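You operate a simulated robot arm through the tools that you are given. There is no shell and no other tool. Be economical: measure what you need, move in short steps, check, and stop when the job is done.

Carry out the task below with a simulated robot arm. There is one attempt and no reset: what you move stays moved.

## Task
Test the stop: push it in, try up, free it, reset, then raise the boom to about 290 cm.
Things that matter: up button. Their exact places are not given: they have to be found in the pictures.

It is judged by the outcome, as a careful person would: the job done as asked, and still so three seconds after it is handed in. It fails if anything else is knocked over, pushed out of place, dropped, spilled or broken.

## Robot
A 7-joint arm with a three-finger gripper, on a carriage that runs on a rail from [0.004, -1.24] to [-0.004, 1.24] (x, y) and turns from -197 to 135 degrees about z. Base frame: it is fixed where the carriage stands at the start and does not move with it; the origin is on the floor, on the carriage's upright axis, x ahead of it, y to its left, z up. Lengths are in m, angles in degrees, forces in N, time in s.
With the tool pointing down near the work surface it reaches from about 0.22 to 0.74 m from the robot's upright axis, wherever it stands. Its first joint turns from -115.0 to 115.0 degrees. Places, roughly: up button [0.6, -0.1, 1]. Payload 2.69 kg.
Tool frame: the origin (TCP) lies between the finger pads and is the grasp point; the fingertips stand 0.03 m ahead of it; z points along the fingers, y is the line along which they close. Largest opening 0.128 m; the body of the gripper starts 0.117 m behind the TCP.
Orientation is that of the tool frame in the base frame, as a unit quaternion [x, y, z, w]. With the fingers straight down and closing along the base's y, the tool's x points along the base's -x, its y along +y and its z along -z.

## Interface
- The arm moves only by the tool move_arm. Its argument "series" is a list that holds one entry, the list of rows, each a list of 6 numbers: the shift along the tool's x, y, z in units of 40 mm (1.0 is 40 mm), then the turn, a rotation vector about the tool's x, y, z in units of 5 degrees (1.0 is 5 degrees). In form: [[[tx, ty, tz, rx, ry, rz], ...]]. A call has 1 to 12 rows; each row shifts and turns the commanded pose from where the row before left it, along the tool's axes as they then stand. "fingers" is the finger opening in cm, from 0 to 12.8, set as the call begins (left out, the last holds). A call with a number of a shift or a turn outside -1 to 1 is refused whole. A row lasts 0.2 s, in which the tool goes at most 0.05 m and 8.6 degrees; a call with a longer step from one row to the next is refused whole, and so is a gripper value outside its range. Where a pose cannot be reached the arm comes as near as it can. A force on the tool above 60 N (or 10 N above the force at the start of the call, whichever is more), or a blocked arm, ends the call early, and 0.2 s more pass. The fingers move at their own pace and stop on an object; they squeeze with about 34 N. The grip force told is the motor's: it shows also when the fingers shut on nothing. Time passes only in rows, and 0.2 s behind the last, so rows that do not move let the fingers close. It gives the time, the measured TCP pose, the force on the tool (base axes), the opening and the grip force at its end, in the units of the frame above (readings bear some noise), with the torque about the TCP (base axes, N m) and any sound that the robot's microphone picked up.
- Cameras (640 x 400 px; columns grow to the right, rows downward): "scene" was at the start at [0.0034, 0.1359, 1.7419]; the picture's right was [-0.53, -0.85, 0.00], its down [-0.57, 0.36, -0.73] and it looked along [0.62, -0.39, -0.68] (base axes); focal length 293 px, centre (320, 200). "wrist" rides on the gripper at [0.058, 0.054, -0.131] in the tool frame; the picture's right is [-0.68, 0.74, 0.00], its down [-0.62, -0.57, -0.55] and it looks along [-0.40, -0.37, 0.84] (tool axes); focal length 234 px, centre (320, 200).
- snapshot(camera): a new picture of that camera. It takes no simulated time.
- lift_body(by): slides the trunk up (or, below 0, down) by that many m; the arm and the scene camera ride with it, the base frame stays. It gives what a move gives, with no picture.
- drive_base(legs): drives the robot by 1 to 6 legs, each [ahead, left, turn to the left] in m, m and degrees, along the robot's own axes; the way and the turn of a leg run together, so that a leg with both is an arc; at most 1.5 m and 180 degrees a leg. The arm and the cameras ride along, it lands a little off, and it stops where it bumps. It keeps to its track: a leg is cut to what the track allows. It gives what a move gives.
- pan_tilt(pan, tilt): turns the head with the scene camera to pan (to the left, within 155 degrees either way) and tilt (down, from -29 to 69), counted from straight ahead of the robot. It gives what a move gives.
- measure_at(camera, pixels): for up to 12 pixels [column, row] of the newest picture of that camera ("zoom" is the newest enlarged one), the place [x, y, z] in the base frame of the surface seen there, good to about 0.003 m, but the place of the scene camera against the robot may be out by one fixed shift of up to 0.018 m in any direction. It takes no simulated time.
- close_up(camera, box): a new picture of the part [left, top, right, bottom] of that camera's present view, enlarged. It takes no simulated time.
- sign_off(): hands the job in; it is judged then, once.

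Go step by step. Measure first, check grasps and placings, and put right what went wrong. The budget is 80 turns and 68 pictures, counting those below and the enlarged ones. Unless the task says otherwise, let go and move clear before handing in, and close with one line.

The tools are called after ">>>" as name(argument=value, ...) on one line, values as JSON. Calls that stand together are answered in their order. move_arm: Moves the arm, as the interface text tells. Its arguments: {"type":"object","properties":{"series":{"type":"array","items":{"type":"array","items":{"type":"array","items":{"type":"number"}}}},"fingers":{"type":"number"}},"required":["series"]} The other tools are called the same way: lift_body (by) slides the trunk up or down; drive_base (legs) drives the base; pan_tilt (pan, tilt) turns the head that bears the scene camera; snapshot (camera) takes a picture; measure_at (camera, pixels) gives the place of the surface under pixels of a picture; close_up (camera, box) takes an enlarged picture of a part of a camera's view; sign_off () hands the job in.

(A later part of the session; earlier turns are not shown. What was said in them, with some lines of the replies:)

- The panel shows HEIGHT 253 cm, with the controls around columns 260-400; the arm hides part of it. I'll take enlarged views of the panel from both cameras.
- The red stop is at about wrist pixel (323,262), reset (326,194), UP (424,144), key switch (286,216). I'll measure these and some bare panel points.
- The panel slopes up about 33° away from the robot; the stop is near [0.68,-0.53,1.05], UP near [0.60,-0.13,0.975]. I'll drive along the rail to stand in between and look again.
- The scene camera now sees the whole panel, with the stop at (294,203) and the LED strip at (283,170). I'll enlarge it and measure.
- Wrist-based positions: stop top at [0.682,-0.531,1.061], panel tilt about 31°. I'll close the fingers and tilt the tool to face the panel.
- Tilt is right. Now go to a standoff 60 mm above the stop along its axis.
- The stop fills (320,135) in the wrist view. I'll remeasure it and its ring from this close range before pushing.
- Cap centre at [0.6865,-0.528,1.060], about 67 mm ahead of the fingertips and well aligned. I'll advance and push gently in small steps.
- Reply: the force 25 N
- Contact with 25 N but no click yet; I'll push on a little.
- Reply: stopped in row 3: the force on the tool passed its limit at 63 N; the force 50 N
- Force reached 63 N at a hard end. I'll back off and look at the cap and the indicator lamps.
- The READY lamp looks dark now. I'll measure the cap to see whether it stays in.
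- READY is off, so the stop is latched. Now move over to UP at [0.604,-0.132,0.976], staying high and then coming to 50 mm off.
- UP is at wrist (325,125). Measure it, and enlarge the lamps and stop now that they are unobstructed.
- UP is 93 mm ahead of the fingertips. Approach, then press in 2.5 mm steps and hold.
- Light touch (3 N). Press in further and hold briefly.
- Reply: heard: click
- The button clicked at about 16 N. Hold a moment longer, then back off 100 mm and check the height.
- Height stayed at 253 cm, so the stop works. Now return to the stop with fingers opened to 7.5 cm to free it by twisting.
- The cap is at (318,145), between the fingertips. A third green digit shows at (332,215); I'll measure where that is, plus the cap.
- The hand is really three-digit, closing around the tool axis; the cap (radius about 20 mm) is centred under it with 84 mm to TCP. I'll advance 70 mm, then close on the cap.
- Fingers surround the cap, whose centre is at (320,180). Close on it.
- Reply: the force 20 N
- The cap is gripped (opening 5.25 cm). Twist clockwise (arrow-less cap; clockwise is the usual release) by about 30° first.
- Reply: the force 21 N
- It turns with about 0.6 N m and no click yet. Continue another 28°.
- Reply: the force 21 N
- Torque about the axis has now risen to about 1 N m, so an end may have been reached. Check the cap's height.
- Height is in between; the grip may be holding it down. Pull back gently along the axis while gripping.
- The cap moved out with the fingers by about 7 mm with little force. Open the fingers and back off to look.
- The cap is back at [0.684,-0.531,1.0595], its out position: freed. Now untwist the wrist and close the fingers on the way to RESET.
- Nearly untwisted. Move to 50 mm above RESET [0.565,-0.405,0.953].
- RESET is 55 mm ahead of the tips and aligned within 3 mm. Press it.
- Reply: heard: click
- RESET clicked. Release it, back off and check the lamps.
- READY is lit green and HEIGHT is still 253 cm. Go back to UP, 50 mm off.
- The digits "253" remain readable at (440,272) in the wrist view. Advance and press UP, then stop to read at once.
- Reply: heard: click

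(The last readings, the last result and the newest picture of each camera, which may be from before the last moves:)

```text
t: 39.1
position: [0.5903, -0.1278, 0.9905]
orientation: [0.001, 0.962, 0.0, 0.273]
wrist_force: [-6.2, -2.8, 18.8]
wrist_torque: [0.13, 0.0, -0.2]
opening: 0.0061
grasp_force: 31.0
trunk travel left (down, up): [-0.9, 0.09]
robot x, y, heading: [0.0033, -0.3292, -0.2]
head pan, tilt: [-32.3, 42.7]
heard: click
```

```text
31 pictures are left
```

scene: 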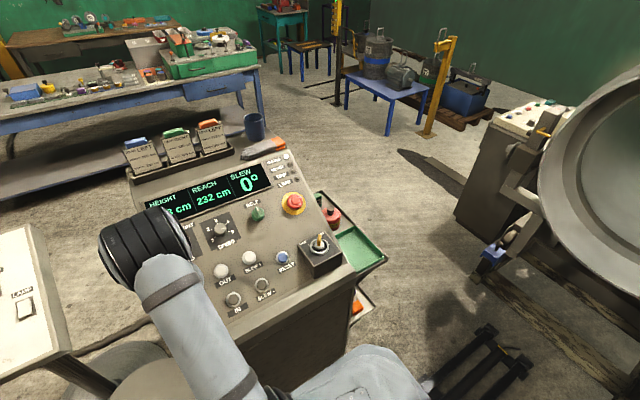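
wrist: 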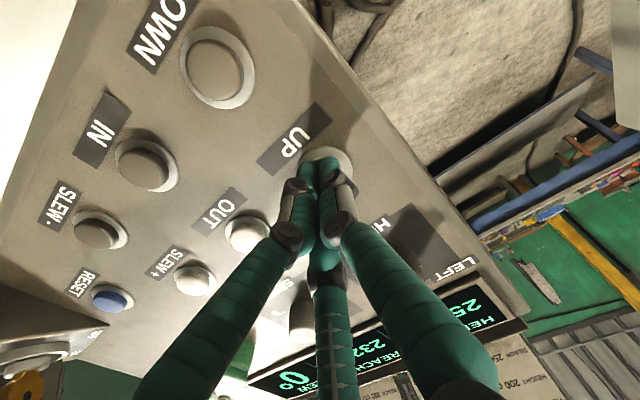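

Clicked; the wrist view shows "25_". Hold 0.6 s, then read from both cameras.

>>> move_arm(series=[[[0, 0, 0, 0, 0, 0], [0, 0, 0, 0, 0, 0]]])

>>> close_up(camera="wrist", box=[400, 250, 560, 350])

>>> close_up(camera="scene", box=[130, 150, 310, 240])

```text
t: 39.7
position: [0.591, -0.1291, 0.9906]
orientation: [0.001, 0.962, 0.0, 0.275]
wrist_force: [-3.1, -2.6, 24.4]
wrist_torque: [0.17, -0.19, -0.12]
opening: 0.006
grasp_force: 31.4
trunk travel left (down, up): [-0.9, 0.09]
robot x, y, heading: [0.003, -0.325, -0.1]
head pan, tilt: [-32.3, 42.7]
```

```text
4.00 times, centred on (480, 300) of wrist
```

zoom: 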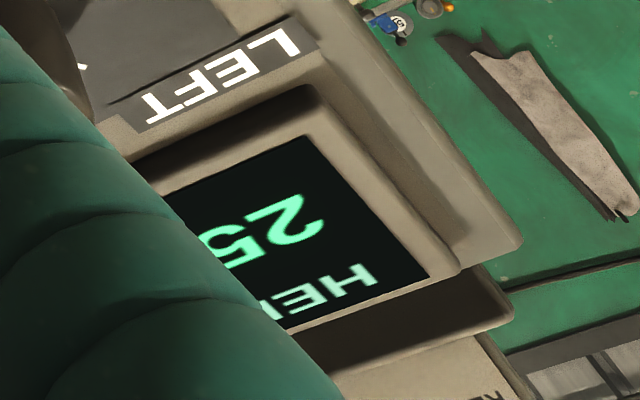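

```text
3.56 times, centred on (220, 195) of scene
```

zoom: 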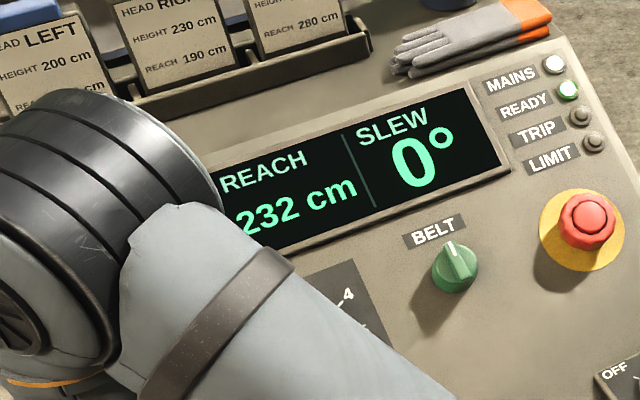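

Tens still read 25 after about 0.8 s, so it moves slowly if at all. Hold 1.4 s more and read again.

>>> move_arm(series=[[[0, 0, 0, 0, 0, 0], [0, 0, 0, 0, 0, 0], [0, 0, 0, 0, 0, 0], [0, 0, 0, 0, 0, 0], [0, 0, 0, 0, 0, 0], [0, 0, 0, 0, 0, 0]]])

>>> close_up(camera="wrist", box=[400, 250, 560, 350])

```text
t: 41.1
position: [0.5886, -0.1286, 0.9904]
orientation: [0.001, 0.962, 0.0, 0.273]
wrist_force: [-3.2, 0.3, 27.7]
wrist_torque: [0.18, -0.28, 0.05]
opening: 0.0059
grasp_force: 31.2
trunk travel left (down, up): [-0.9, 0.09]
robot x, y, heading: [0.0002, -0.3305, 0.1]
head pan, tilt: [-32.3, 42.7]
```

```text
4.00 times, centred on (480, 300) of wrist
```

zoom: 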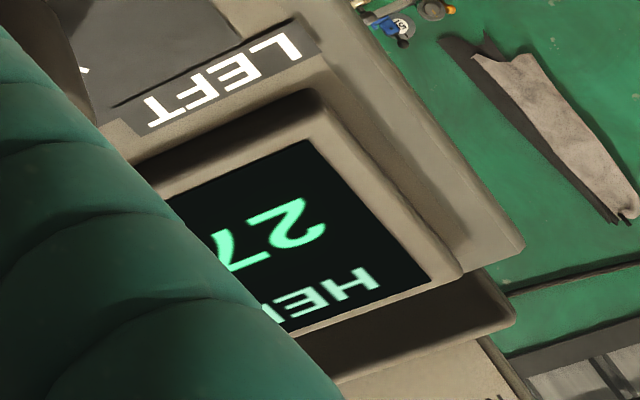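

It reads 27_ now, so roughly 8-10 cm/s. Release now to read exactly.

>>> move_arm(series=[[[0, 0, -0.5, 0, 0, 0], [0, 0, -0.85, 0, 0, 0], [0, 0, 0, 0, 0, 0]]])

>>> close_up(camera="wrist", box=[360, 210, 520, 310])

```text
t: 41.9
position: [0.5655, -0.1254, 1.0354]
orientation: [0.002, 0.963, -0.002, 0.271]
wrist_force: [0.7, 0.5, -0.5]
wrist_torque: [0.01, 0.05, -0.05]
opening: 0.0022
grasp_force: 31.8
trunk travel left (down, up): [-0.9, 0.09]
robot x, y, heading: [0.0024, -0.3342, 0.0]
head pan, tilt: [-32.3, 42.7]
```

```text
4.00 times, centred on (440, 260) of wrist
```

zoom: 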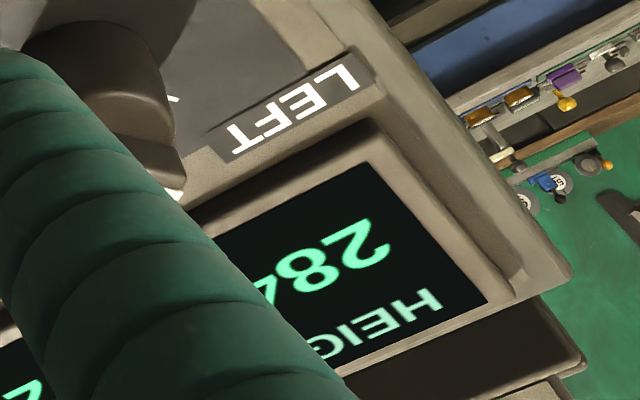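

It reads about 284. Back off a bit more to confirm it has settled and read all digits.

>>> move_arm(series=[[[0, 0, -0.7, 0, 0, 0], [0, 0, -0.7, 0, 0, 0], [0, 0, 0, 0, 0, 0]]])

>>> close_up(camera="wrist", box=[320, 180, 520, 310])

```text
t: 42.7
position: [0.5352, -0.1291, 1.0821]
orientation: [0.001, 0.962, -0.001, 0.272]
wrist_force: [0.3, 0.5, -0.8]
wrist_torque: [0.0, 0.02, 0.0]
opening: 0.0022
grasp_force: 31.4
trunk travel left (down, up): [-0.9, 0.09]
robot x, y, heading: [-0.0006, -0.3291, 0.1]
head pan, tilt: [-32.3, 42.7]
```

```text
3.08 times, centred on (420, 245) of wrist
```

zoom: 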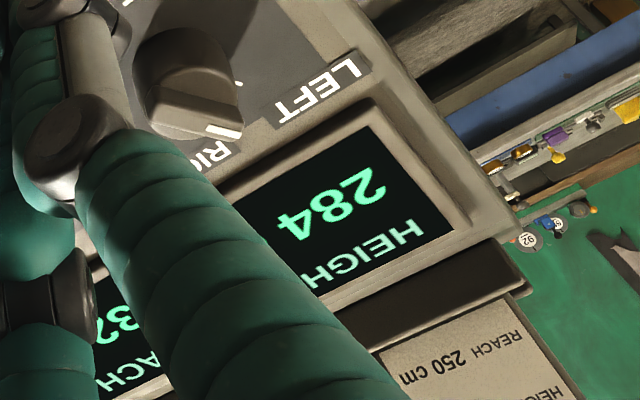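

Settled at 284 cm. It needs about 6 cm more, so a short tap (about 0.5 s) in a single call, then release.

>>> move_arm(series=[[[0, 0.015, 0.817, 0, 0, 0], [0, 0.015, 0.817, 0, 0, 0], [0, 0.01, 0.817, 0, 0, 0], [0, 0, 0.25, 0, 0, 0], [0, 0, 0, 0, 0, 0], [0, 0, -0.6, 0, 0, 0], [0, 0, -0.9, 0, 0, 0], [0, 0, -0.9, 0, 0, 0], [0, 0, 0, 0, 0, 0], [0, 0, 0, 0, 0, 0]]])

>>> close_up(camera="wrist", box=[320, 180, 520, 310])

```text
t: 44.9
position: [0.5419, -0.1246, 1.0737]
orientation: [0.002, 0.963, -0.002, 0.27]
wrist_force: [0.4, 0.3, -0.1]
wrist_torque: [-0.02, 0.01, 0.0]
opening: 0.0019
grasp_force: 31.4
trunk travel left (down, up): [-0.9, 0.09]
robot x, y, heading: [0.0, -0.3294, 0.2]
head pan, tilt: [-32.3, 42.7]
heard: click
```

```text
3.08 times, centred on (420, 245) of wrist
```

zoom: 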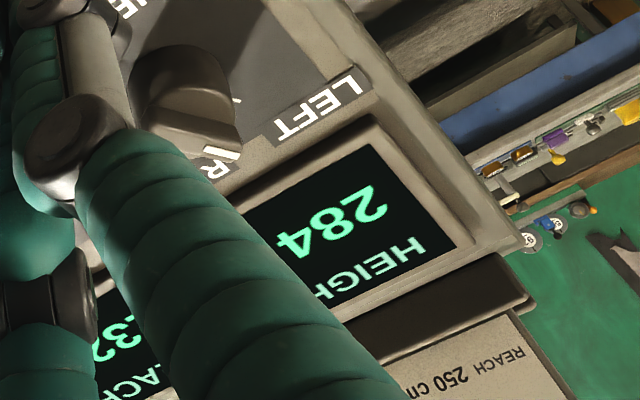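

The 0.4 s tap clicked but didn't move the boom, so there is a start delay. Try a 0.6 s tap.

>>> move_arm(series=[[[0, -0.02, 0.9, 0, 0, 0], [0, 0, 0.9, 0, 0, 0], [0, 0, 0.35, 0, 0, 0], [0, 0, 0.25, 0, 0, 0], [0, 0, 0, 0, 0, 0], [0, 0, 0, 0, 0, 0], [0, 0, -0.6, 0, 0, 0], [0, 0, -0.9, 0, 0, 0], [0, 0, -0.9, 0, 0, 0], [0, 0, 0, 0, 0, 0], [0, 0, 0, 0, 0, 0]]])

>>> close_up(camera="wrist", box=[320, 180, 520, 310])

```text
t: 47.3
position: [0.5436, -0.1285, 1.0738]
orientation: [0.002, 0.962, -0.001, 0.271]
wrist_force: [-0.8, 0.8, -0.8]
wrist_torque: [-0.02, -0.03, -0.01]
opening: 0.0023
grasp_force: 31.5
trunk travel left (down, up): [-0.9, 0.09]
robot x, y, heading: [0.0006, -0.3273, 0.1]
head pan, tilt: [-32.3, 42.7]
heard: click
```

```text
3.08 times, centred on (420, 245) of wrist
```

zoom: 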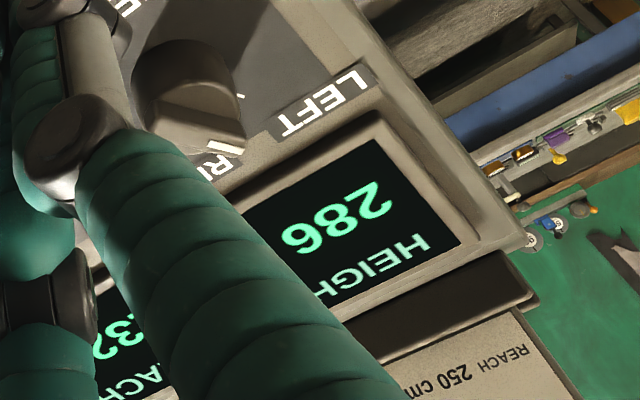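

0.6 s gave +2 cm (286). Repeat the same tap.

>>> move_arm(series=[[[0, 0, 0.9, 0, 0, 0], [0, 0, 0.9, 0, 0, 0], [0, 0, 0.35, 0, 0, 0], [0, 0, 0.25, 0, 0, 0], [0, 0, 0, 0, 0, 0], [0, 0, 0, 0, 0, 0], [0, 0, -0.6, 0, 0, 0], [0, 0, -0.9, 0, 0, 0], [0, 0, -0.9, 0, 0, 0], [0, 0, 0, 0, 0, 0], [0, 0, 0, 0, 0, 0]]])

>>> close_up(camera="wrist", box=[320, 180, 520, 310])

```text
t: 49.7
position: [0.5409, -0.1266, 1.0728]
orientation: [0.002, 0.963, -0.002, 0.271]
wrist_force: [-1.3, 0.8, 0.8]
wrist_torque: [-0.01, -0.01, -0.01]
opening: 0.002
grasp_force: 31.6
trunk travel left (down, up): [-0.9, 0.09]
robot x, y, heading: [0.0018, -0.3297, 0.4]
head pan, tilt: [-32.3, 42.7]
heard: click
```

```text
3.08 times, centred on (420, 245) of wrist
```

zoom: 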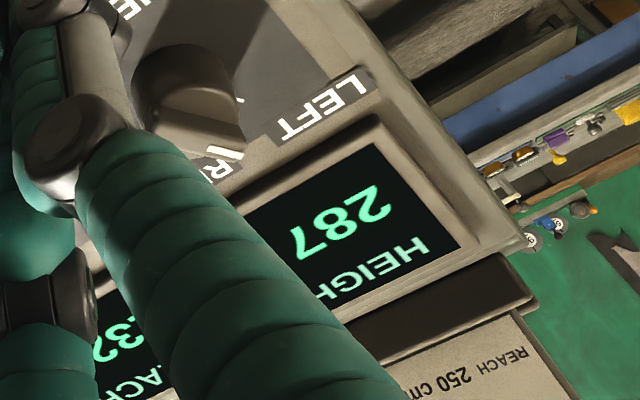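

287 now. One slightly longer tap (0.8 s) should give about 3 more.

>>> move_arm(series=[[[0, 0, 0.9, 0, 0, 0], [0, 0, 0.9, 0, 0, 0], [0, 0, 0.35, 0, 0, 0], [0, 0, 0.25, 0, 0, 0], [0, 0, 0, 0, 0, 0], [0, 0, 0, 0, 0, 0], [0, 0, 0, 0, 0, 0], [0, 0, -0.6, 0, 0, 0], [0, 0, -0.9, 0, 0, 0], [0, 0, -0.9, 0, 0, 0], [0, 0, 0, 0, 0, 0], [0, 0, 0, 0, 0, 0]]])

>>> close_up(camera="wrist", box=[320, 180, 520, 310])

```text
t: 52.3
position: [0.5385, -0.1256, 1.0724]
orientation: [0.001, 0.962, -0.001, 0.272]
wrist_force: [-0.1, 1.0, 0.6]
wrist_torque: [0.0, -0.01, -0.01]
opening: 0.002
grasp_force: 31.5
trunk travel left (down, up): [-0.9, 0.09]
robot x, y, heading: [0.0031, -0.3281, 0.2]
head pan, tilt: [-32.3, 42.7]
heard: click
```

```text
3.08 times, centred on (420, 245) of wrist
```

zoom: 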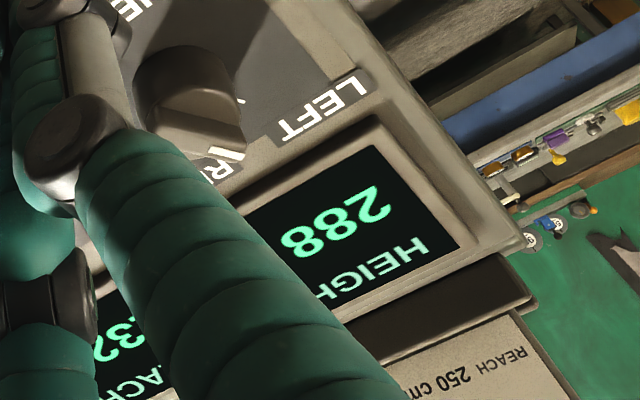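

288 now. Once more the same tap.

>>> move_arm(series=[[[0, 0, 0.9, 0, 0, 0], [0, 0, 0.9, 0, 0, 0], [0, 0, 0.35, 0, 0, 0], [0, 0, 0.27, 0, 0, 0], [0, 0, 0, 0, 0, 0], [0, 0, 0, 0, 0, 0], [0, 0, 0, 0, 0, 0], [0, 0, -0.62, 0, 0, 0], [0, 0, -0.9, 0, 0, 0], [0, 0, -0.9, 0, 0, 0], [0, 0, 0, 0, 0, 0], [0, 0, 0, 0, 0, 0]]])

>>> close_up(camera="wrist", box=[320, 180, 520, 310])

```text
t: 54.9
position: [0.5407, -0.1264, 1.0727]
orientation: [0.002, 0.962, -0.001, 0.272]
wrist_force: [-0.6, -0.6, 0.9]
wrist_torque: [-0.04, 0.0, -0.03]
opening: 0.002
grasp_force: 32.0
trunk travel left (down, up): [-0.9, 0.09]
robot x, y, heading: [-0.0039, -0.326, 0.1]
head pan, tilt: [-32.3, 42.7]
heard: click
```

```text
3.08 times, centred on (420, 245) of wrist
```

zoom: 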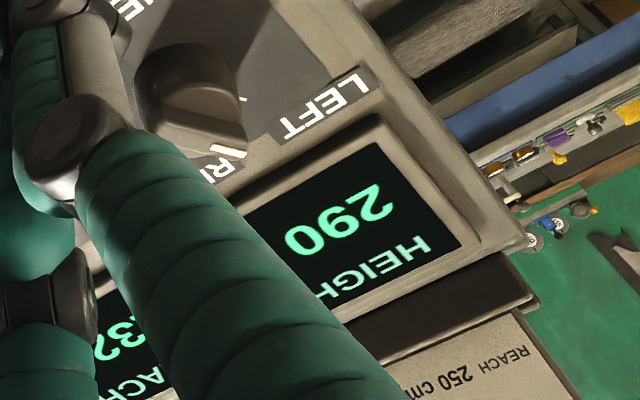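

HEIGHT reads 290. Back well clear and take a last look at the panel.

>>> move_arm(series=[[[0, 0, -0.9, 0, 0, 0], [0, 0, -0.9, 0, 0, 0], [0, 0, -0.9, 0, 0, 0], [0, -0.9, -0.3, 0, 0, 0], [0, -0.9, -0.3, 0, 0, 0], [0, -0.9, -0.3, 0, 0, 0], [0, -0.9, -0.3, 0, 0, 0], [0, -0.9, 0, 0, 0, 0], [0, -0.9, 0, 0, 0, 0], [0, 0, 0, 0, 0, 0]]])

>>> close_up(camera="scene", box=[130, 130, 330, 270])

```text
t: 57.1
position: [0.4826, -0.316, 1.2127]
orientation: [0.001, 0.963, -0.001, 0.271]
wrist_force: [0.5, 0.3, 0.5]
wrist_torque: [0.01, 0.06, 0.01]
opening: 0.0021
grasp_force: 31.2
out of reach, approached as far as the arm can: row 5, 6, 7
trunk travel left (down, up): [-0.9, 0.09]
robot x, y, heading: [0.004, -0.329, 0.3]
head pan, tilt: [-32.3, 42.7]
```

```text
2.86 times, centred on (230, 200) of scene
```

zoom: 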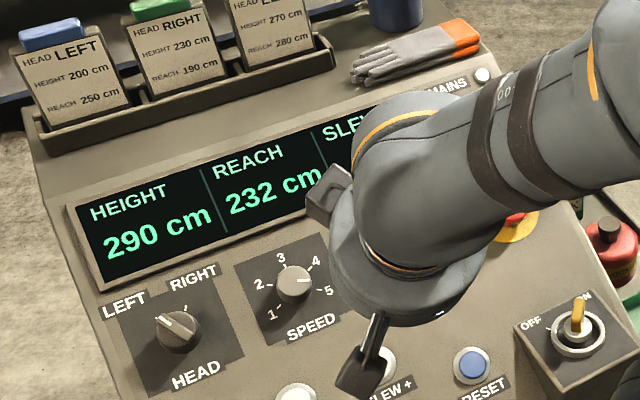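

The display holds at 290 cm, reach and the other controls are unchanged, and the tool is clear of the panel. Handing in.

>>> sign_off()

```text
The job is handed in.
```

The stop test is done: with the stop pushed in, UP left the height at 253 cm. I then freed the stop by twisting and pulling it, pressed RESET (READY lit again), and raised the boom to 290 cm.
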